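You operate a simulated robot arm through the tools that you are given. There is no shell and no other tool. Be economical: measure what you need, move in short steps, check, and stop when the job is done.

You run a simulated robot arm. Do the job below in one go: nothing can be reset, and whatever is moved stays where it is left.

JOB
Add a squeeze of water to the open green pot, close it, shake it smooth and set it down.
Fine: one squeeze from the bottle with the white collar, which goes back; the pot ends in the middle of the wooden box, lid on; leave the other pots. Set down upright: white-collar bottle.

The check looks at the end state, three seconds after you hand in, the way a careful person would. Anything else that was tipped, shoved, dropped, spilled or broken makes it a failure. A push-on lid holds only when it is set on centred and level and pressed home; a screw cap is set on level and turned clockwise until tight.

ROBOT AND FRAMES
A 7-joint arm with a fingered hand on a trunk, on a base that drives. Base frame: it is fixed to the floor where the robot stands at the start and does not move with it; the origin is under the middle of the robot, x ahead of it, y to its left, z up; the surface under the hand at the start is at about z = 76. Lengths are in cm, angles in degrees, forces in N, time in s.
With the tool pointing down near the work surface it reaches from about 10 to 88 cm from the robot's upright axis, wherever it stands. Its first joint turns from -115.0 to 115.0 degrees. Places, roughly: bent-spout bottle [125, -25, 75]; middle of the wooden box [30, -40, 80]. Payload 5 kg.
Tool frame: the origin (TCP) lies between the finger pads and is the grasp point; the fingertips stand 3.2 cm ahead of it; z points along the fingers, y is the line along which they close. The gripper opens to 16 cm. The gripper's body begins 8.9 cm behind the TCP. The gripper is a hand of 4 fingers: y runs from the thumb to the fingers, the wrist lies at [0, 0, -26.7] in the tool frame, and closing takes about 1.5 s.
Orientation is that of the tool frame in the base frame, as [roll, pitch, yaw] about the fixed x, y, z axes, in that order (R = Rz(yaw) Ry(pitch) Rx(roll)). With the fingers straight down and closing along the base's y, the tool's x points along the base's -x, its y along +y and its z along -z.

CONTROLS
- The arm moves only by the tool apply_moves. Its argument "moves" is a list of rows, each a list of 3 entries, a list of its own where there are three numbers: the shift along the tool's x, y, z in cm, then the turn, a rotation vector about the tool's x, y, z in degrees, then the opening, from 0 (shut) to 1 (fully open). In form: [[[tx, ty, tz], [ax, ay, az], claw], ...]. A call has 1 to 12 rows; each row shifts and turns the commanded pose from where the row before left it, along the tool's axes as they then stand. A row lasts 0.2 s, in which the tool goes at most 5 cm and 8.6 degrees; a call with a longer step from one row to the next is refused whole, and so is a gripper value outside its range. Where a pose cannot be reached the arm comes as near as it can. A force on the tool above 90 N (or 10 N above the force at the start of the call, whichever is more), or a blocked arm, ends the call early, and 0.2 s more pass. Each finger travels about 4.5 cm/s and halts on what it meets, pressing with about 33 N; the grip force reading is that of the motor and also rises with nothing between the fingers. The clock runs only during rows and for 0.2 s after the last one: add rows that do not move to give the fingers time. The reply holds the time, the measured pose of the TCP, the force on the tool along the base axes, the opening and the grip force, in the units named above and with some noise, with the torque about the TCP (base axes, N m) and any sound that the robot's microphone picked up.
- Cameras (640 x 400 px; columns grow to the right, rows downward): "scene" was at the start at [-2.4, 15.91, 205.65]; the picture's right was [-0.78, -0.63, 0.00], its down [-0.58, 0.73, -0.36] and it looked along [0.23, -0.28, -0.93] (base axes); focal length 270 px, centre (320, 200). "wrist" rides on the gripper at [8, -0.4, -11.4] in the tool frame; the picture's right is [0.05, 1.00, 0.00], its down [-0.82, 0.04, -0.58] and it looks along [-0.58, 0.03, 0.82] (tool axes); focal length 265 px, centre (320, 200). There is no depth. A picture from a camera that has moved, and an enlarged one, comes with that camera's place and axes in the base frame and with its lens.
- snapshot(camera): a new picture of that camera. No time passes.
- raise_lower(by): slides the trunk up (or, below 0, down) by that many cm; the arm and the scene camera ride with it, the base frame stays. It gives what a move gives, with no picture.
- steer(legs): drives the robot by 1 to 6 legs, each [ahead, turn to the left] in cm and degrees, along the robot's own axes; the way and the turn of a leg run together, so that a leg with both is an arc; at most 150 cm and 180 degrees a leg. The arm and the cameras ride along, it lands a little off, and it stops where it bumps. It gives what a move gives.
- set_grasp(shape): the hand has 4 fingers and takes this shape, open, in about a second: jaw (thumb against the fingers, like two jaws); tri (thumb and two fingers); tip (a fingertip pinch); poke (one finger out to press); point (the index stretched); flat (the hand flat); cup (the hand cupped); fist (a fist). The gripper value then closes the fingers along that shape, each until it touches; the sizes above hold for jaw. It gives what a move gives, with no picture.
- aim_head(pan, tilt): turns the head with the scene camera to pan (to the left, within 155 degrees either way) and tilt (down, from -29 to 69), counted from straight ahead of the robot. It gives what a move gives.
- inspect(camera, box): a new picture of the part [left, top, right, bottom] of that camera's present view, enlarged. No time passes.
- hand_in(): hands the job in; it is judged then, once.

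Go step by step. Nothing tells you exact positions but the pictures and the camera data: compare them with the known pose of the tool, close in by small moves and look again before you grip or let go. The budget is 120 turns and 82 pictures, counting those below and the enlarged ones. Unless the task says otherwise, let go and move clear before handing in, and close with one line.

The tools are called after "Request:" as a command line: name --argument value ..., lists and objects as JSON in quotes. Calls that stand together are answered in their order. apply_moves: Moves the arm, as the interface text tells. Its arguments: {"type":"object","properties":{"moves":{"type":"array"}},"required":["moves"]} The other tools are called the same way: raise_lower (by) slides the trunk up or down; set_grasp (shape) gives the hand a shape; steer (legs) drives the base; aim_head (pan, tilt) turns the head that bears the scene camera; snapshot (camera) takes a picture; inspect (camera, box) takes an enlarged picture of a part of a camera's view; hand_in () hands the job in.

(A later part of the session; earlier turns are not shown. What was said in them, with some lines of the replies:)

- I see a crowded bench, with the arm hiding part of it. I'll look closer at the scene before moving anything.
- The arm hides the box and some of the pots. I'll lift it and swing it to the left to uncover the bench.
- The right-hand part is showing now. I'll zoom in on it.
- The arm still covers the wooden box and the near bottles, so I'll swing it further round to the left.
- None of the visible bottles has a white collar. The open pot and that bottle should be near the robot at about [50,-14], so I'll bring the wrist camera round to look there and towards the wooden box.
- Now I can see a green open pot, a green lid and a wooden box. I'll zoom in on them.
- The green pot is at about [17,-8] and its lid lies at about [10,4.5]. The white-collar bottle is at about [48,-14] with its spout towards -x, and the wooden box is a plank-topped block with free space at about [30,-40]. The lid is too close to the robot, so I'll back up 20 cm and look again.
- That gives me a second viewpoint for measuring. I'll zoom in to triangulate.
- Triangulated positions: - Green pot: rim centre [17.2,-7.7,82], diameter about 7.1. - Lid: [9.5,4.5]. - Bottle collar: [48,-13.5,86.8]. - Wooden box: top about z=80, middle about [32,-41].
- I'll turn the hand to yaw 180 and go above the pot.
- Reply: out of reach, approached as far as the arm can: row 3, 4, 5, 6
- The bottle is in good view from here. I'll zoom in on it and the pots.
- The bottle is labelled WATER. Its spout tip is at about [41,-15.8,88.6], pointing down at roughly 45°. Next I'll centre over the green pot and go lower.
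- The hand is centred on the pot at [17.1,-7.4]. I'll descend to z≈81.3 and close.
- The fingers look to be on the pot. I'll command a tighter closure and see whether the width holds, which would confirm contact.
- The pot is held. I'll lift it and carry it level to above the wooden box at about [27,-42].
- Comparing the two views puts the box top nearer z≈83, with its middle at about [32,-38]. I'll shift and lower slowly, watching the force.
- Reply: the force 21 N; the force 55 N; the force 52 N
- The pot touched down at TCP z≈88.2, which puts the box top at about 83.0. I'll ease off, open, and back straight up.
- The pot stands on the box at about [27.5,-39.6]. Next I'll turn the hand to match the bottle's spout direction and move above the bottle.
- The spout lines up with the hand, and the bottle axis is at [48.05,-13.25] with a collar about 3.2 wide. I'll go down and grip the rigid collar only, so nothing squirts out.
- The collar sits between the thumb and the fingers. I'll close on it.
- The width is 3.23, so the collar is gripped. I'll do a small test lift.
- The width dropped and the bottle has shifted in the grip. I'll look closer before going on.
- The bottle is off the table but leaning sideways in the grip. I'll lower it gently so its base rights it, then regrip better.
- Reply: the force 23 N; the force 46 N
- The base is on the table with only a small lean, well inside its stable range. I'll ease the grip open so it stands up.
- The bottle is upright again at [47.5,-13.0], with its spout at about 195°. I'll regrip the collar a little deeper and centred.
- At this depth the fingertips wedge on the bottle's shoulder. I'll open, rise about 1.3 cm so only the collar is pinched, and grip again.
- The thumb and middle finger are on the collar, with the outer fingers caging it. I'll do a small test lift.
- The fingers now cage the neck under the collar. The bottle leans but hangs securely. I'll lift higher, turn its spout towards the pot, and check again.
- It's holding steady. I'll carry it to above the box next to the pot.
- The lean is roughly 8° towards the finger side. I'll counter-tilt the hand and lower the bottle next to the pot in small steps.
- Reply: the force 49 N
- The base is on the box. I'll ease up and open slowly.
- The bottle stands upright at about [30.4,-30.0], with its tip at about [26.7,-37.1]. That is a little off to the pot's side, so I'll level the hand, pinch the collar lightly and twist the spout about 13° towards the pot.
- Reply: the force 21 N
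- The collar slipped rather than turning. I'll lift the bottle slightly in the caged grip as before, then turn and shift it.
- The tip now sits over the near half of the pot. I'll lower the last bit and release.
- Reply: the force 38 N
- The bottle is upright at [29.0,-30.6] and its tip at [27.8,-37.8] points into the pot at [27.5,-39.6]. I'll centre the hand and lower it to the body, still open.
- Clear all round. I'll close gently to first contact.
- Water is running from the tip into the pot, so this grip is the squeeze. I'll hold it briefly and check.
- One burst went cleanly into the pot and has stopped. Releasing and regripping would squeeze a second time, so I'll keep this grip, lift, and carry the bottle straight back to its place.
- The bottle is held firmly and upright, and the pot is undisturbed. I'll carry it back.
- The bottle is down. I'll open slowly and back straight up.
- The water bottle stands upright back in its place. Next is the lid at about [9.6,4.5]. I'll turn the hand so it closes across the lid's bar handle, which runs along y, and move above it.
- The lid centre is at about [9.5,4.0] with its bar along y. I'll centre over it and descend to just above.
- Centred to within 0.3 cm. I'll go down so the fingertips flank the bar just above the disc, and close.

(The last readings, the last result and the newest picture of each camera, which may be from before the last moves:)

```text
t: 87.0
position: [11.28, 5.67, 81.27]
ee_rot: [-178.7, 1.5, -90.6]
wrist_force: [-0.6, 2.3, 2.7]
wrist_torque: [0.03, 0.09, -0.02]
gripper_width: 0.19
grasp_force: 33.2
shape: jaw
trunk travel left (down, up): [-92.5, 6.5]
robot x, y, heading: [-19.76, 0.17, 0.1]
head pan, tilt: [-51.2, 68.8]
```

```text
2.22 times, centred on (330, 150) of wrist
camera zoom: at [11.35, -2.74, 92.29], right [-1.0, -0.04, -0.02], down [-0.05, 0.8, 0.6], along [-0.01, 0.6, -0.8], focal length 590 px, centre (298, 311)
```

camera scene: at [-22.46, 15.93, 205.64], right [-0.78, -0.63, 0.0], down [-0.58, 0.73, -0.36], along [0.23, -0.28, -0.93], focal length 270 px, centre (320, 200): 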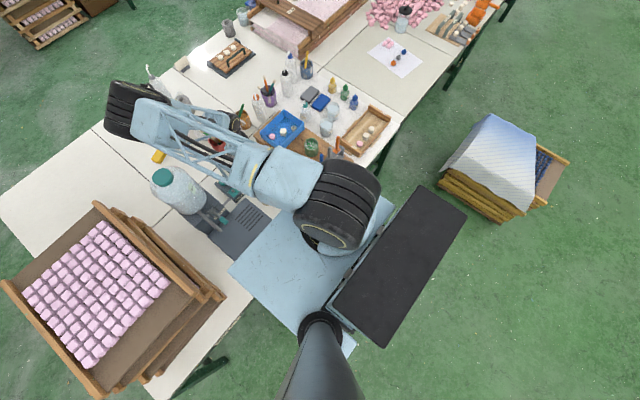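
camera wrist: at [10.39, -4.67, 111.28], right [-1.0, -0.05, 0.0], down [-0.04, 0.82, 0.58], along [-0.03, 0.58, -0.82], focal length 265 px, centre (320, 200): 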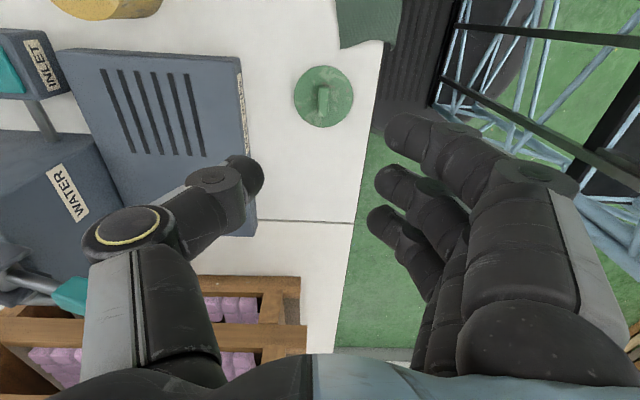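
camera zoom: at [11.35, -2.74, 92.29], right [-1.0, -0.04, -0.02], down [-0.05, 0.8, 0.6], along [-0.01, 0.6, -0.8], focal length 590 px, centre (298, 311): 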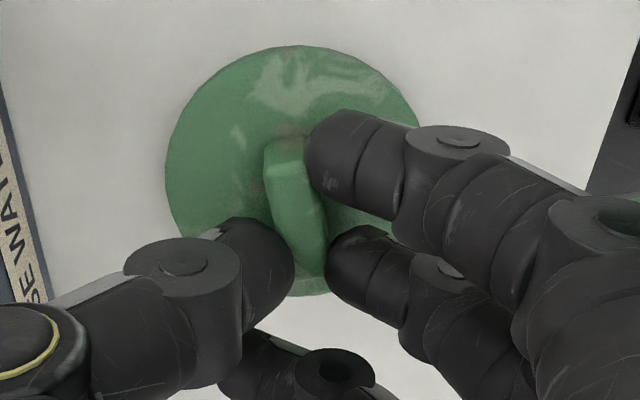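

The arm is at its inner reach limit, so it drifted off-centre. I'll open, rise, back the base up another 10 cm and regrip squarely.

Request:
apply_moves --moves '[[[0, 0, 0], [0, 0, 0], 0.08], [[0, 0, 0], [0, 0, 0], 0.18], [[0, 0, 0], [0, 0, 0], 0.28], [[0, 0, 0], [0, 0, 0], 0.3], [[0, 0, -3], [0, 0, 0], 0.3], [[0, 0, -5], [0, 0, 0], 0.3], [[0, 0, -5], [0, 0, 0], 0.3]]'

Request:
steer --legs '[[-10, 0]]'

```text
t: 88.6
position: [9.49, 4.05, 93.63]
ee_rot: [179.9, -0.1, -89.9]
wrist_force: [-0.9, -0.1, -0.3]
wrist_torque: [0.0, -0.01, 0.01]
gripper_width: 4.78
grasp_force: 0.0
shape: jaw
trunk travel left (down, up): [-92.5, 6.5]
robot x, y, heading: [-19.8, 0.17, -0.1]
head pan, tilt: [-51.2, 68.8]
```

```text
t: 89.8
position: [-0.56, 4.07, 93.66]
ee_rot: [-179.9, 0.0, -89.9]
wrist_force: [-0.5, -1.0, 0.6]
wrist_torque: [-0.01, -0.05, 0.03]
gripper_width: 4.77
grasp_force: 0.0
shape: jaw
trunk travel left (down, up): [-92.5, 6.5]
robot x, y, heading: [-29.86, 0.02, 0.3]
head pan, tilt: [-51.2, 68.8]
```

Request:
apply_moves --moves '[[[0, -3.4, 0], [0, 0, 0], 0.3], [[0, -3.4, 0], [0, 0, 0], 0.3], [[0.3, -3.3, 0], [0, 0, 0], 0.3], [[0, 0, 4], [0, 0, 0], 0.3], [[0, 0, 4], [0, 0, 0], 0.3]]'

Request:
inspect --camera "wrist" --box '[200, 60, 460, 240]'

```text
t: 91.0
position: [10.28, 3.88, 85.59]
ee_rot: [180.0, 0.0, -89.7]
wrist_force: [-0.2, -0.5, -0.8]
wrist_torque: [0.01, -0.02, -0.01]
gripper_width: 4.76
grasp_force: 0.1
shape: jaw
trunk travel left (down, up): [-92.5, 6.5]
robot x, y, heading: [-30.21, -0.31, 0.1]
head pan, tilt: [-51.2, 68.8]
```

```text
2.22 times, centred on (330, 150) of wrist
camera zoom: at [10.68, -4.25, 96.86], right [-1.0, -0.06, 0.0], down [-0.04, 0.82, 0.58], along [-0.03, 0.58, -0.82], focal length 590 px, centre (298, 311)
```

zoom: 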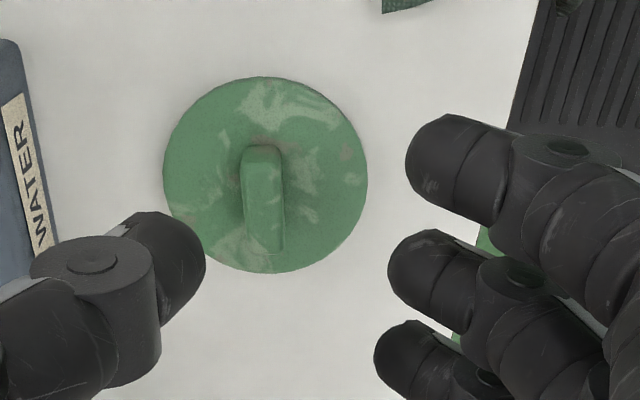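

The lid is now at [11.4,4.0]. I'll centre over it, descend and grip.

Request:
apply_moves --moves '[[[-0.1, -1.1, 1.5], [0, 0, 0], 0.28], [[0, 0, 1.7], [0, 0, 0], 0.26], [[0, 0, 1.2], [0, 0, 0], 0.24], [[0, 0, 0.4], [0, 0, 0], 0.2], [[0, 0, 0], [0, 0, 0], 0.14], [[0, 0, 0], [0, 0, 0], 0.08], [[0, 0, 0], [0, 0, 0], 0.04], [[0, 0, 0], [0, 0, 0], 0.0], [[0, 0, 0], [0, 0, 0], 0.0]]'

Request:
inspect --camera "wrist" --box '[200, 60, 460, 240]'

```text
t: 93.0
position: [10.98, 3.95, 80.83]
ee_rot: [180.0, 0.1, -89.8]
wrist_force: [1.1, -2.0, 2.9]
wrist_torque: [0.0, 0.07, 0.05]
gripper_width: 0.19
grasp_force: 32.4
shape: jaw
trunk travel left (down, up): [-92.5, 6.5]
robot x, y, heading: [-30.31, 0.01, 0.2]
head pan, tilt: [-51.2, 68.8]
```

```text
2.22 times, centred on (330, 150) of wrist
camera zoom: at [11.39, -4.18, 92.06], right [-1.0, -0.05, 0.0], down [-0.04, 0.82, 0.58], along [-0.03, 0.58, -0.82], focal length 590 px, centre (298, 311)
```

zoom: 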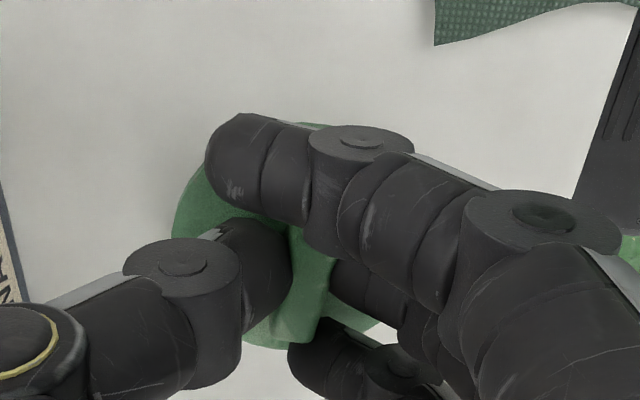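

The thumb and middle finger hold the bar. I'll lift and check.

Request:
apply_moves --moves '[[[0, 0, -0.7], [0, 0, 0], 0.0], [[0, 0, -1], [0, 0, 0], 0.0], [[0, 0, -2], [0, 0, 0], 0.0], [[0, 0, -3], [0, 0, 0], 0.0], [[0, 0, -4], [0, 0, 0], 0.0]]'

Request:
snapshot --camera "wrist"

```text
t: 94.2
position: [10.62, 3.89, 91.44]
ee_rot: [-180.0, 0.0, -89.8]
wrist_force: [-1.3, 0.7, 0.0]
wrist_torque: [-0.04, -0.02, 0.01]
gripper_width: 0.16
grasp_force: 33.0
shape: jaw
trunk travel left (down, up): [-92.5, 6.5]
robot x, y, heading: [-29.72, -0.45, 0.3]
head pan, tilt: [-51.2, 68.8]
```

```text
18 pictures are left
camera wrist: at [11.18, -4.13, 102.78], right [-1.0, -0.05, 0.0], down [-0.04, 0.82, 0.58], along [-0.03, 0.58, -0.82], focal length 265 px, centre (320, 200)
```

wrist: 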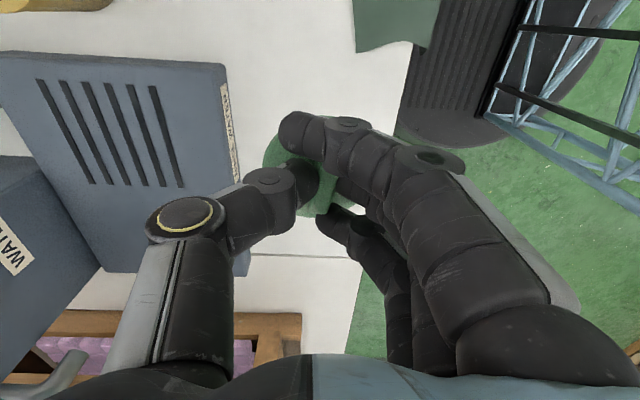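

Request:
inspect --camera "wrist" --box '[240, 90, 400, 240]'

```text
2.67 times, centred on (320, 165) of wrist
camera zoom: at [11.18, -4.13, 102.78], right [-1.0, -0.05, 0.0], down [-0.04, 0.82, 0.58], along [-0.03, 0.58, -0.82], focal length 708 px, centre (320, 293)
```

zoom: 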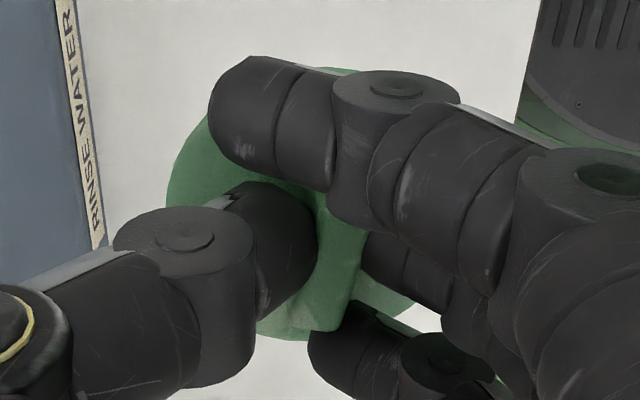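

The lid is held and level relative to the hand. I'll raise it, turn to yaw 180 for better clearance at the box, and carry it over the pot.

Request:
apply_moves --moves '[[[0, 0, -4], [0, 0, 8.2], 0.0], [[0, 0, -4], [0, 0, 8.2], 0.0], [[0, 0, -4], [0, 0, 8.2], 0.0], [[0, 0, 0], [0, 0, 8.2], 0.0], [[0, 0, 0], [0, 0, 8.2], 0.0], [[0, 0, 0], [0, 0, 8.2], 0.0], [[0, 0, 0], [0, 0, 8.2], 0.0], [[0, 0, 0], [0, 0, 8.2], 0.0], [[0, 0, 0], [0, 0, 8.2], 0.0], [[0, 0, 0], [0, 0, 8.2], 0.0], [[0, 0, 0], [0, 0, 8.2], 0.0]]'

Request:
apply_moves --moves '[[[-1.35, -3.6, 0], [0, 0, 0], 0.0], [[-1.35, -3.6, 0], [0, 0, 0], 0.0], [[-1.35, -3.6, 0], [0, 0, 0], 0.0], [[-1.35, -3.6, 0], [0, 0, 0], 0.0], [[-1.35, -3.6, 0], [0, 0, 0], 0.0], [[-1.35, -3.6, 0], [0, 0, 0], 0.0], [[-1.35, -3.6, 0], [0, 0, 0], 0.0], [[-1.35, -3.6, 0], [0, 0, 0], 0.0], [[-1.35, -3.6, 0], [0, 0, 0], 0.0], [[-1.35, -3.6, 0], [0, 0, 0], 0.0], [[-1.35, -3.6, 0], [0, 0, 0], 0.0], [[-1.35, -3.9, 0], [0, 0, 0], 0.0]]'

Request:
snapshot --camera "wrist"

```text
t: 96.5
position: [10.8, 3.89, 103.49]
ee_rot: [-180.0, 0.0, 179.8]
wrist_force: [-0.7, 0.0, 0.4]
wrist_torque: [0.0, -0.01, 0.02]
gripper_width: 0.14
grasp_force: 32.9
shape: jaw
trunk travel left (down, up): [-92.5, 6.5]
robot x, y, heading: [-29.63, -0.07, -0.1]
head pan, tilt: [-51.2, 68.8]
```

```text
t: 99.2
position: [27.04, -39.84, 103.36]
ee_rot: [179.9, -0.1, -180.0]
wrist_force: [-0.1, 0.2, -0.1]
wrist_torque: [0.0, -0.02, 0.01]
gripper_width: 0.14
grasp_force: 32.9
shape: jaw
trunk travel left (down, up): [-92.5, 6.5]
robot x, y, heading: [-30.08, -0.07, 0.2]
head pan, tilt: [-51.2, 68.8]
```

```text
16 pictures are left
camera wrist: at [19.0, -40.25, 114.63], right [-0.05, 1.0, 0.0], down [0.82, 0.04, 0.58], along [0.58, 0.03, -0.82], focal length 265 px, centre (320, 200)
```

wrist: 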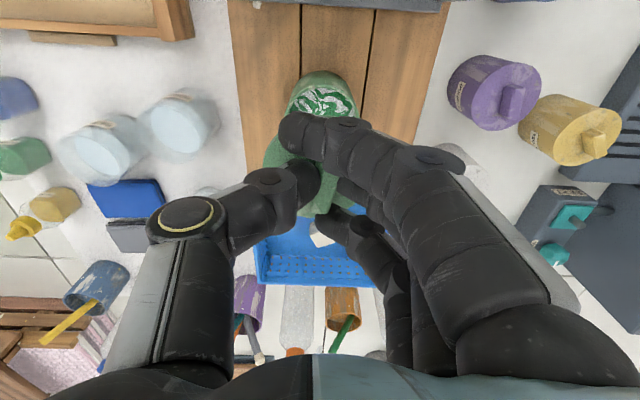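

Request:
inspect --camera "wrist" --box '[240, 50, 400, 230]'

```text
2.22 times, centred on (320, 140) of wrist
camera zoom: at [19.0, -40.25, 114.63], right [-0.05, 1.0, 0.0], down [0.82, 0.04, 0.58], along [0.58, 0.03, -0.82], focal length 590 px, centre (320, 333)
```

zoom: 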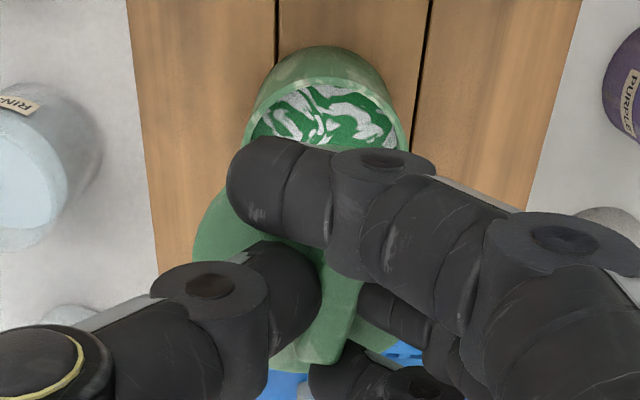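

The lid centre is about [27.65,-39.9] and the pot rim centre about [28.0,-39.5]. I'll shift 0.3 cm each way and lower gently onto the rim.

Request:
apply_moves --moves '[[[-0.3, 0.35, 2], [0, 0, 0], 0.0], [[0, 0, 3], [0, 0, 0], 0.0], [[0, 0, 2], [0, 0, 0], 0.0], [[0, 0, 1.2], [0, 0, 0], 0.0], [[0, 0, 0.4], [0, 0, 0], 0.0]]'

Request:
inspect --camera "wrist" --box '[220, 50, 420, 250]'

```text
t: 100.3
position: [27.35, -39.41, 94.97]
ee_rot: [179.9, 0.1, -180.0]
wrist_force: [-0.5, 0.4, -0.8]
wrist_torque: [-0.03, 0.0, 0.01]
gripper_width: 0.11
grasp_force: 33.3
shape: jaw
trunk travel left (down, up): [-92.5, 6.5]
robot x, y, heading: [-30.0, -0.15, 0.3]
head pan, tilt: [-51.2, 68.8]
```

```text
2.00 times, centred on (320, 150) of wrist
camera zoom: at [19.28, -39.76, 106.2], right [-0.05, 1.0, 0.0], down [0.82, 0.04, 0.58], along [0.58, 0.03, -0.82], focal length 531 px, centre (320, 300)
```

zoom: 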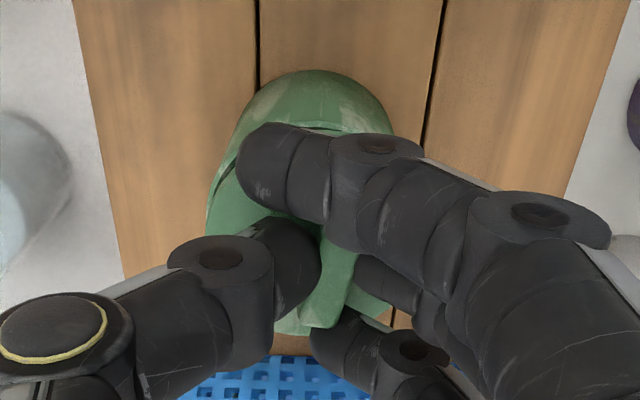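

Request:
apply_moves --moves '[[[0, 0, 0.4], [0, 0, 0], 0.0], [[0, 0, 0.3], [0, 0, 0], 0.0]]'

Request:
apply_moves --moves '[[[0, 0, 0.3], [0, 0, 0], 0.0]]'

Request:
apply_moves --moves '[[[0, 0, 0.25], [0, 0, 0], 0.0]]'

```text
t: 101.0
position: [27.36, -39.35, 94.25]
ee_rot: [-179.9, 0.1, -180.0]
wrist_force: [-0.1, -2.9, 14.3]
wrist_torque: [0.24, -0.12, 0.0]
gripper_width: 0.19
grasp_force: 32.3
shape: jaw
trunk travel left (down, up): [-92.5, 6.5]
robot x, y, heading: [-30.1, -0.14, 0.3]
head pan, tilt: [-51.2, 68.8]
```

```text
t: 101.3
position: [27.4, -39.56, 94.2]
ee_rot: [-179.9, 0.2, 179.8]
wrist_force: [-2.1, -6.2, 33.3]
wrist_torque: [0.22, -0.15, -0.01]
gripper_width: 0.31
grasp_force: 32.8
shape: jaw
trunk travel left (down, up): [-92.5, 6.5]
robot x, y, heading: [-30.17, 0.15, 0.1]
head pan, tilt: [-51.2, 68.8]
```

```text
t: 101.8
position: [27.31, -39.33, 94.1]
ee_rot: [-179.8, 0.3, 179.9]
wrist_force: [-3.4, -9.0, 57.0]
wrist_torque: [0.19, -0.13, -0.02]
gripper_width: 0.54
grasp_force: 33.2
shape: jaw
trunk travel left (down, up): [-92.5, 6.5]
robot x, y, heading: [-30.2, 0.37, 0.3]
head pan, tilt: [-51.2, 68.8]
```

The lid is resting on the rim and the load has become centred. I'll release and look at how it sits before pressing it home.

Request:
apply_moves --moves '[[[0, 0, -0.5], [0, 0, 0], 0.05], [[0, 0, 0], [0, 0, 0], 0.12], [[0, 0, 0], [0, 0, 0], 0.2], [[0, 0, 0], [0, 0, 0], 0.28], [[0, 0, -1.5], [0, 0, 0], 0.3], [[0, 0, -3], [0, 0, 0], 0.3], [[0, 0, -4], [0, 0, 0], 0.3], [[0, 0, -3], [0, 0, 0], 0.3]]'

Request:
inspect --camera "wrist" --box '[240, 30, 400, 170]'

```text
t: 103.5
position: [27.29, -39.34, 105.76]
ee_rot: [-180.0, 0.0, 179.9]
wrist_force: [-0.2, -0.4, -1.0]
wrist_torque: [-0.02, 0.01, 0.0]
gripper_width: 4.75
grasp_force: 0.1
shape: jaw
trunk travel left (down, up): [-92.5, 6.5]
robot x, y, heading: [-29.7, 0.03, 0.5]
head pan, tilt: [-51.2, 68.8]
heard: snap
```

```text
2.86 times, centred on (320, 100) of wrist
camera zoom: at [19.18, -39.74, 117.01], right [-0.05, 1.0, 0.0], down [0.82, 0.04, 0.58], along [0.58, 0.03, -0.82], focal length 758 px, centre (320, 486)
```

zoom: 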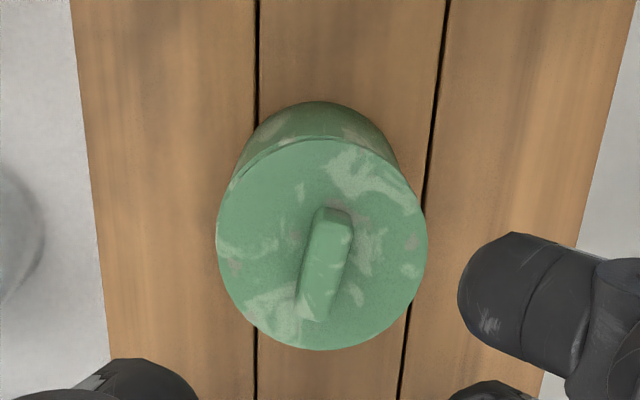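

I heard a snap and the lid looks seated and centred. To be sure it's home, I'll press once on the knob with closed fingers.

Request:
apply_moves --moves '[[[-0.3, 0.1, 0], [0, 0, 0], 0.1], [[0, 0, 2], [0, 0, 0], 0.0], [[0, 0, 3], [0, 0, 0], 0.0], [[0, 0, 3], [0, 0, 0], 0.0], [[0, 0, 1], [0, 0, 0], 0.0], [[0, 0, 0.4], [0, 0, 0], 0.0], [[0, 0, 0.4], [0, 0, 0], 0.0]]'

Request:
apply_moves --moves '[[[0, 0, 0.4], [0, 0, 0], 0.0], [[0, 0, 0.3], [0, 0, 0], 0.0]]'

```text
t: 105.2
position: [27.64, -39.38, 96.16]
ee_rot: [-179.9, 0.2, 180.0]
wrist_force: [-1.1, -5.7, 23.1]
wrist_torque: [-0.15, 0.13, 0.0]
gripper_width: 0.0
grasp_force: 33.3
shape: jaw
trunk travel left (down, up): [-92.5, 6.5]
robot x, y, heading: [-30.31, 0.39, 0.3]
head pan, tilt: [-51.2, 68.8]
```

```text
t: 105.8
position: [27.68, -39.55, 95.65]
ee_rot: [-179.5, 0.4, 179.9]
wrist_force: [0.8, -16.7, 68.5]
wrist_torque: [-0.28, 0.15, 0.06]
gripper_width: 0.02
grasp_force: 32.5
shape: jaw
trunk travel left (down, up): [-92.5, 6.5]
robot x, y, heading: [-30.13, -0.09, 0.1]
head pan, tilt: [-51.2, 68.8]
```

Pressed at 68 N with no further movement, so the lid is home. I'll rise, open, and grip the pot body.

Request:
apply_moves --moves '[[[0, 0, -1], [0, 0, 0], 0.0], [[0, 0, -3], [0, 0, 0], 0.2], [[0, 0, -4], [0, 0, 0], 0.4], [[0, 0, -3], [0, 0, 0], 0.6], [[0, 0, 0], [0, 0, 0], 0.7], [[0, 0, 0], [0, 0, 0], 0.7], [[0, 0, 0], [0, 0, 0], 0.7]]'

Request:
snapshot --camera "wrist"

```text
t: 107.3
position: [27.68, -39.13, 105.99]
ee_rot: [-179.9, 0.1, -179.9]
wrist_force: [-0.1, -0.5, 0.4]
wrist_torque: [0.01, 0.01, 0.01]
gripper_width: 9.73
grasp_force: 0.0
shape: jaw
trunk travel left (down, up): [-92.5, 6.5]
robot x, y, heading: [-30.16, -0.02, 0.3]
head pan, tilt: [-51.2, 68.8]
```

```text
12 pictures are left
camera wrist: at [19.71, -39.63, 117.29], right [-0.05, 1.0, 0.0], down [0.82, 0.04, 0.58], along [0.58, 0.03, -0.82], focal length 265 px, centre (320, 200)
```

wrist: 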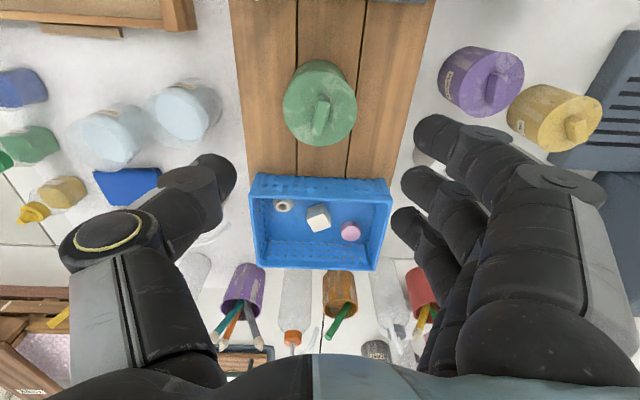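

Request:
apply_moves --moves '[[[0, -0.1, 4], [0, 0, 0], 0.7], [[0, 0, 4.5], [0, 0, 0], 0.7], [[0, 0, 4.5], [0, 0, 0], 0.7], [[0, 0, 3], [0, 0, 0], 0.7], [[0, 0, 2.1], [0, 0, 0], 0.7], [[0, 0, 0], [0, 0, 0], 0.6], [[0, 0, 0], [0, 0, 0], 0.5], [[0, 0, 0], [0, 0, 0], 0.4], [[0, 0, 0], [0, 0, 0], 0.3], [[0, 0, 0], [0, 0, 0], 0.2], [[0, 0, 0], [0, 0, 0], 0.2]]'

Request:
apply_moves --moves '[[[0, 0, -1], [0, 0, 0], 0.15], [[0, 0, -2], [0, 0, 0], 0.15], [[0, 0, -3], [0, 0, 0], 0.15], [[0, 0, -4], [0, 0, 0], 0.15], [[0, 0, -4], [0, 0, 0], 0.15], [[0, 0, -4], [0, 0, 0], 0.15]]'

Request:
snapshot --camera "wrist"

```text
t: 109.8
position: [27.67, -39.26, 88.07]
ee_rot: [-180.0, 0.1, 179.9]
wrist_force: [-0.2, 1.0, -0.3]
wrist_torque: [0.05, -0.03, 0.03]
gripper_width: 5.75
grasp_force: 33.0
shape: jaw
trunk travel left (down, up): [-92.5, 6.5]
robot x, y, heading: [-29.57, 0.29, 0.3]
head pan, tilt: [-51.2, 68.8]
```

```text
t: 111.2
position: [27.4, -39.32, 106.0]
ee_rot: [179.9, -0.1, 180.0]
wrist_force: [-0.2, -0.1, -3.6]
wrist_torque: [-0.04, 0.0, -0.03]
gripper_width: 5.71
grasp_force: 32.6
shape: jaw
trunk travel left (down, up): [-92.5, 6.5]
robot x, y, heading: [-30.31, -0.43, 0.2]
head pan, tilt: [-51.2, 68.8]
```

```text
11 pictures are left
camera wrist: at [19.42, -39.67, 117.26], right [-0.05, 1.0, 0.0], down [0.82, 0.04, 0.58], along [0.58, 0.03, -0.82], focal length 265 px, centre (320, 200)
```

wrist: 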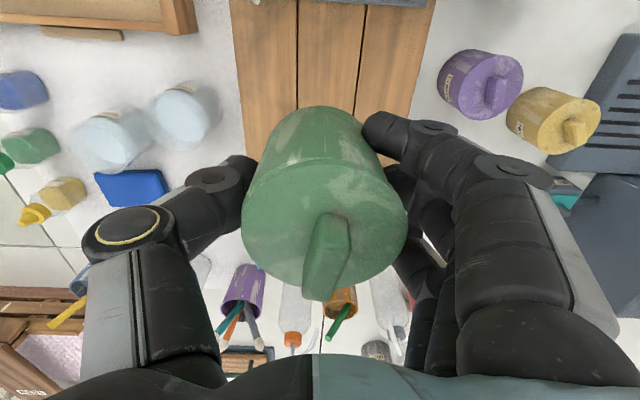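

The pot is held with its lid on, well above everything. I'll shake it up and down.

Request:
apply_moves --moves '[[[0, 0, -4], [0, 0, 0], 0.1], [[0, 0, 4], [0, 0, 0], 0.1], [[0, 0, -4], [0, 0, 0], 0.1], [[0, 0, 4], [0, 0, 0], 0.1], [[0, 0, -4], [0, 0, 0], 0.1], [[0, 0, 4], [0, 0, 0], 0.1], [[0, 0, -4], [0, 0, 0], 0.1], [[0, 0, 4], [0, 0, 0], 0.1], [[0, 0, -4], [0, 0, 0], 0.1], [[0, 0, 4], [0, 0, 0], 0.1], [[0, 0, -4], [0, 0, 0], 0.1], [[0, 0, 4], [0, 0, 0], 0.1]]'

Request:
inspect --camera "wrist" --box '[200, 80, 440, 320]'

```text
t: 113.8
position: [28.24, -39.45, 105.89]
ee_rot: [179.9, -0.2, 179.9]
wrist_force: [1.8, -1.0, -4.6]
wrist_torque: [0.07, 0.08, 0.03]
gripper_width: 5.7
grasp_force: 33.1
shape: jaw
trunk travel left (down, up): [-92.5, 6.5]
robot x, y, heading: [-29.84, -0.05, 0.2]
head pan, tilt: [-51.2, 68.8]
```

```text
1.67 times, centred on (320, 200) of wrist
camera zoom: at [20.19, -39.93, 117.2], right [-0.05, 1.0, 0.0], down [0.82, 0.04, 0.57], along [0.57, 0.03, -0.82], focal length 442 px, centre (320, 200)
```

zoom: 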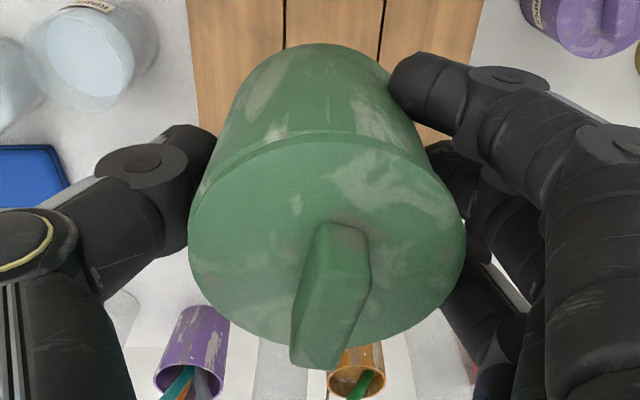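

The grip and lid both hold. I'll shake more.

Request:
apply_moves --moves '[[[0, 0, -4.8], [0, 0, 0], 0.1], [[0, 0, 4.8], [0, 0, 0], 0.1], [[0, 0, -4.8], [0, 0, 0], 0.1], [[0, 0, 4.8], [0, 0, 0], 0.1], [[0, 0, -4.8], [0, 0, 0], 0.1], [[0, 0, 4.8], [0, 0, 0], 0.1], [[0, 0, -4.8], [0, 0, 0], 0.1], [[0, 0, 4.8], [0, 0, 0], 0.1], [[0, 0, -4.8], [0, 0, 0], 0.1], [[0, 0, 4.8], [0, 0, 0], 0.1], [[0, 0, -4.8], [0, 0, 0], 0.1], [[0, 0, 4.8], [0, 0, 0], 0.1]]'

Request:
apply_moves --moves '[[[0, 0, -4.8], [0, 0, 0], 0.1], [[0, 0, 4.8], [0, 0, 0], 0.1], [[0, 0, -4.8], [0, 0, 0], 0.1], [[0, 0, 4.8], [0, 0, 0], 0.1], [[0, 0, -4.8], [0, 0, 0], 0.1], [[0, 0, 4.8], [0, 0, 0], 0.1], [[0, 0, -4.8], [0, 0, 0], 0.1], [[0, 0, 4.8], [0, 0, 0], 0.1], [[0, 0, -4.8], [0, 0, 0], 0.1], [[0, 0, 4.8], [0, 0, 0], 0.1], [[0, 0, -4.8], [0, 0, 0], 0.1], [[0, 0, 4.8], [0, 0, 0], 0.1]]'

Request:
apply_moves --moves '[[[0, 0, -4.8], [0, 0, 0], 0.1], [[0, 0, 4.8], [0, 0, 0], 0.1], [[0, 0, -4.8], [0, 0, 0], 0.1], [[0, 0, 4.8], [0, 0, 0], 0.1], [[0, 0, -4.8], [0, 0, 0], 0.1], [[0, 0, 4.8], [0, 0, 0], 0.1], [[0, 0, -4.8], [0, 0, 0], 0.1], [[0, 0, 4.8], [0, 0, 0], 0.1], [[0, 0, -4.8], [0, 0, 0], 0.1], [[0, 0, 4.8], [0, 0, 0], 0.1], [[0, 0, 0], [0, 0, 0], 0.1], [[0, 0, 0], [0, 0, 0], 0.1]]'

Request:
snapshot --camera "wrist"

```text
t: 116.3
position: [28.17, -39.66, 105.64]
ee_rot: [180.0, -0.2, -180.0]
wrist_force: [2.3, -1.1, -3.9]
wrist_torque: [0.05, 0.15, -0.02]
gripper_width: 5.71
grasp_force: 33.1
shape: jaw
trunk travel left (down, up): [-92.5, 6.5]
robot x, y, heading: [-30.06, -0.46, 0.3]
head pan, tilt: [-51.2, 68.8]
```

```text
t: 119.0
position: [28.28, -39.64, 105.67]
ee_rot: [179.9, -0.3, 180.0]
wrist_force: [1.2, -1.1, -5.0]
wrist_torque: [0.06, 0.14, 0.01]
gripper_width: 5.7
grasp_force: 33.4
shape: jaw
trunk travel left (down, up): [-92.5, 6.5]
robot x, y, heading: [-29.89, 0.03, 0.1]
head pan, tilt: [-51.2, 68.8]
```

```text
t: 121.5
position: [27.59, -39.17, 106.18]
ee_rot: [180.0, -0.1, -180.0]
wrist_force: [1.1, -0.6, -3.7]
wrist_torque: [0.02, 0.08, 0.02]
gripper_width: 5.67
grasp_force: 32.9
shape: jaw
trunk travel left (down, up): [-92.5, 6.5]
robot x, y, heading: [-29.97, 0.08, 0.1]
head pan, tilt: [-51.2, 68.8]
```

```text
9 pictures are left
camera wrist: at [19.63, -39.75, 117.44], right [-0.05, 1.0, 0.0], down [0.82, 0.04, 0.58], along [0.58, 0.03, -0.82], focal length 265 px, centre (320, 200)
```

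wrist: 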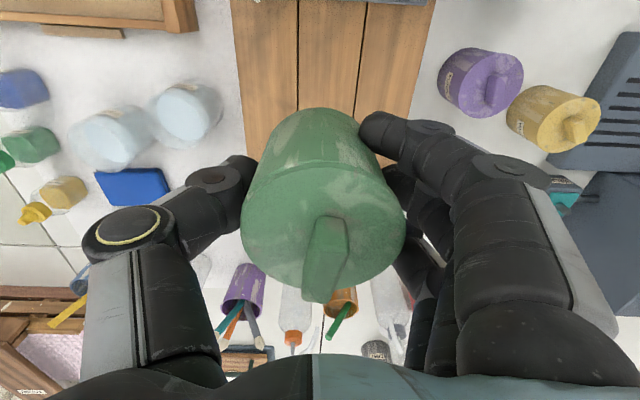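

Well shaken, and the lid is still tight. I'll set it down in the middle of the box at about [31,-38.5].

Request:
apply_moves --moves '[[[-1.7, 0.4, 0], [0, 0, 0], 0.1], [[-1.7, 0.3, 2], [0, 0, 0], 0.1], [[0, 0, 3.5], [0, 0, 0], 0.1], [[0, 0, 3.5], [0, 0, 0], 0.1], [[0, 0, 3.5], [0, 0, 0], 0.1], [[0, 0, 2.5], [0, 0, 0], 0.1], [[0, 0, 1.5], [0, 0, 0], 0.1]]'

Request:
snapshot --camera "wrist"

```text
t: 123.2
position: [31.18, -38.56, 89.35]
ee_rot: [-179.9, 0.0, 179.9]
wrist_force: [0.2, -0.7, -3.9]
wrist_torque: [0.01, 0.0, -0.01]
gripper_width: 5.65
grasp_force: 33.1
shape: jaw
trunk travel left (down, up): [-92.5, 6.5]
robot x, y, heading: [-30.27, -0.02, 0.0]
head pan, tilt: [-51.2, 68.8]
```

```text
8 pictures are left
camera wrist: at [23.2, -38.94, 100.69], right [-0.05, 1.0, 0.0], down [0.82, 0.04, 0.58], along [0.58, 0.03, -0.82], focal length 265 px, centre (320, 200)
```

wrist: 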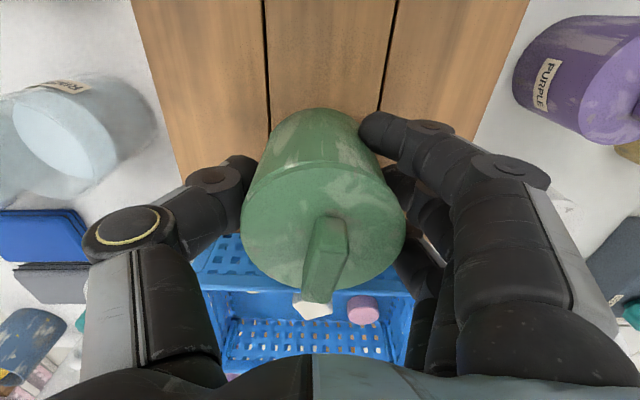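

Request:
apply_moves --moves '[[[0, 0, 0.5], [0, 0, 0], 0.1], [[0, 0, 0.3], [0, 0, 0], 0.1]]'

Request:
apply_moves --moves '[[[0, 0, 0.25], [0, 0, 0], 0.1]]'

Request:
apply_moves --moves '[[[0, 0, 0.25], [0, 0, 0], 0.1]]'

```text
t: 123.8
position: [31.07, -38.47, 88.67]
ee_rot: [-180.0, 0.0, -179.9]
wrist_force: [-0.8, 0.0, -3.2]
wrist_torque: [0.0, -0.01, -0.04]
gripper_width: 5.64
grasp_force: 32.6
shape: jaw
trunk travel left (down, up): [-92.5, 6.5]
robot x, y, heading: [-30.08, -0.44, 0.0]
head pan, tilt: [-51.2, 68.8]
```

```text
t: 124.2
position: [31.18, -38.51, 88.49]
ee_rot: [-179.9, 0.0, -180.0]
wrist_force: [-0.8, -0.3, -5.0]
wrist_torque: [0.0, 0.0, 0.0]
gripper_width: 5.65
grasp_force: 33.0
shape: jaw
trunk travel left (down, up): [-92.5, 6.5]
robot x, y, heading: [-29.74, -0.11, 0.1]
head pan, tilt: [-51.2, 68.8]
```

```text
t: 124.5
position: [31.0, -38.55, 88.2]
ee_rot: [-180.0, 0.0, 180.0]
wrist_force: [0.2, 0.0, -3.8]
wrist_torque: [0.0, 0.0, -0.02]
gripper_width: 5.63
grasp_force: 32.9
shape: jaw
trunk travel left (down, up): [-92.5, 6.5]
robot x, y, heading: [-29.93, -0.27, 0.2]
head pan, tilt: [-51.2, 68.8]
```

Request:
apply_moves --moves '[[[0, 0, 0.25], [0, 0, 0], 0.1]]'

Request:
apply_moves --moves '[[[0, 0, 0.2], [0, 0, 0], 0.1]]'

```text
t: 125.0
position: [31.18, -38.51, 88.05]
ee_rot: [179.9, 0.0, 180.0]
wrist_force: [-1.3, 0.5, 0.7]
wrist_torque: [0.07, -0.04, -0.01]
gripper_width: 5.64
grasp_force: 33.3
shape: jaw
trunk travel left (down, up): [-92.5, 6.5]
robot x, y, heading: [-30.1, 0.06, 0.3]
head pan, tilt: [-51.2, 68.8]
```

```text
t: 125.3
position: [31.11, -38.56, 87.99]
ee_rot: [-179.9, 0.0, 180.0]
wrist_force: [-4.4, 0.1, 23.7]
wrist_torque: [0.05, 0.02, 0.01]
gripper_width: 5.66
grasp_force: 33.3
shape: jaw
trunk travel left (down, up): [-92.5, 6.5]
robot x, y, heading: [-30.1, 0.14, -0.0]
head pan, tilt: [-51.2, 68.8]
```

It's down on the box. I'll open and withdraw straight up.

Request:
apply_moves --moves '[[[0, 0, -0.2], [0, 0, 0], 0.3], [[0, 0, 0], [0, 0, 0], 0.42], [[0, 0, 0], [0, 0, 0], 0.55], [[0, 0, 0], [0, 0, 0], 0.65], [[0, 0, 0], [0, 0, 0], 0.7], [[0, 0, 0], [0, 0, 0], 0.7], [[0, 0, -3], [0, 0, 0], 0.7], [[0, 0, -4], [0, 0, 0], 0.7], [[0, 0, -5], [0, 0, 0], 0.7], [[0, 0, -5], [0, 0, 0], 0.7], [[0, 0, -5], [0, 0, 0], 0.7]]'

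Request:
snapshot --camera "wrist"

```text
t: 127.8
position: [31.01, -38.53, 110.14]
ee_rot: [-180.0, 0.0, -179.9]
wrist_force: [0.1, 0.4, -0.1]
wrist_torque: [-0.02, -0.02, -0.02]
gripper_width: 11.16
grasp_force: 0.1
shape: jaw
trunk travel left (down, up): [-92.5, 6.5]
robot x, y, heading: [-30.13, 0.17, 0.1]
head pan, tilt: [-51.2, 68.8]
```

```text
7 pictures are left
camera wrist: at [22.95, -38.91, 121.34], right [-0.05, 1.0, 0.0], down [0.82, 0.04, 0.58], along [0.58, 0.03, -0.82], focal length 265 px, centre (320, 200)
```

wrist: 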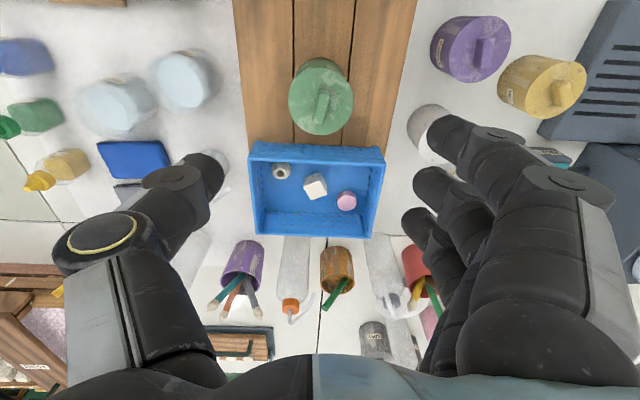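

The pot stands lidded in the middle of the box and the tray is undisturbed. One last check on the bottle from the head camera.

Request:
apply_moves --moves '[[[2, 4, -1], [0, 0, 0], 0.7], [[3, 4, -1], [0, 0, 0], 0.7], [[3, 4, 0], [0, 0, 0], 0.7]]'

Request:
snapshot --camera "wrist"

```text
refused: row 2 steps farther than a row can; nothing moved
```

```text
6 pictures are left
camera wrist: at [22.95, -38.91, 121.34], right [-0.05, 1.0, 0.0], down [0.82, 0.04, 0.58], along [0.58, 0.03, -0.82], focal length 265 px, centre (320, 200)
```

wrist: 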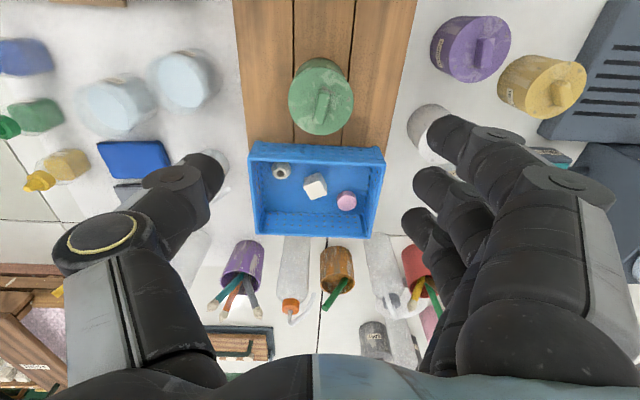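

That step was too long and was refused, so I'll use smaller steps to clear the view.

Request:
apply_moves --moves '[[[0, 4, -1], [0, 0, 0], 0.7], [[0, 4.5, 0], [0, 0, 0], 0.7], [[0, 4.5, 0], [0, 0, 0], 0.7], [[0, 4.5, 0], [0, 0, 0], 0.7], [[0, 4.5, 0], [0, 0, 0], 0.7], [[0, 4.5, 0], [0, 0, 0], 0.7]]'

Request:
snapshot --camera "wrist"

```text
t: 129.2
position: [30.97, -11.8, 111.04]
ee_rot: [-179.9, -0.1, 179.9]
wrist_force: [-1.1, 0.8, -0.9]
wrist_torque: [-0.03, -0.02, 0.02]
gripper_width: 11.15
grasp_force: 0.0
shape: jaw
trunk travel left (down, up): [-92.5, 6.5]
robot x, y, heading: [-30.31, -0.22, 0.3]
head pan, tilt: [-51.2, 68.8]
```

```text
5 pictures are left
camera wrist: at [23.0, -12.25, 122.3], right [-0.05, 1.0, 0.0], down [0.82, 0.04, 0.58], along [0.58, 0.03, -0.82], focal length 265 px, centre (320, 200)
```

wrist: 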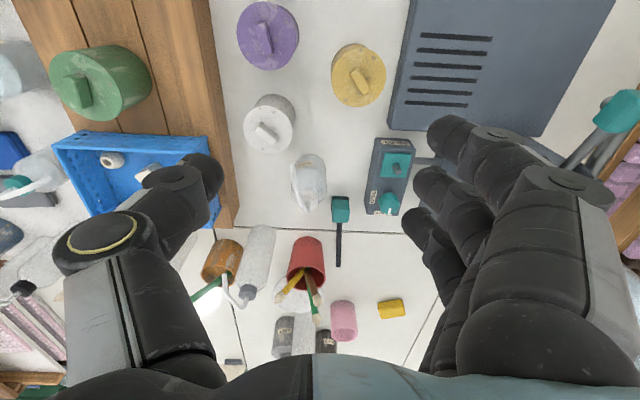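

The bottle is upright in its place, the pots are untouched, and the green pot is lidded on the box with the hand clear. I'm handing in.

Request:
hand_in

```text
The job is handed in.
```

The green pot got one squeeze of water, its lid snapped on, and about 23 up-and-down shakes. I couldn't see inside the closed pot to check that it mixed smooth. It now stands upright near the middle of the wooden box, and the white-collar bottle is back upright in its place. The last pictures showed no spills, and the other pots in view were where they started.
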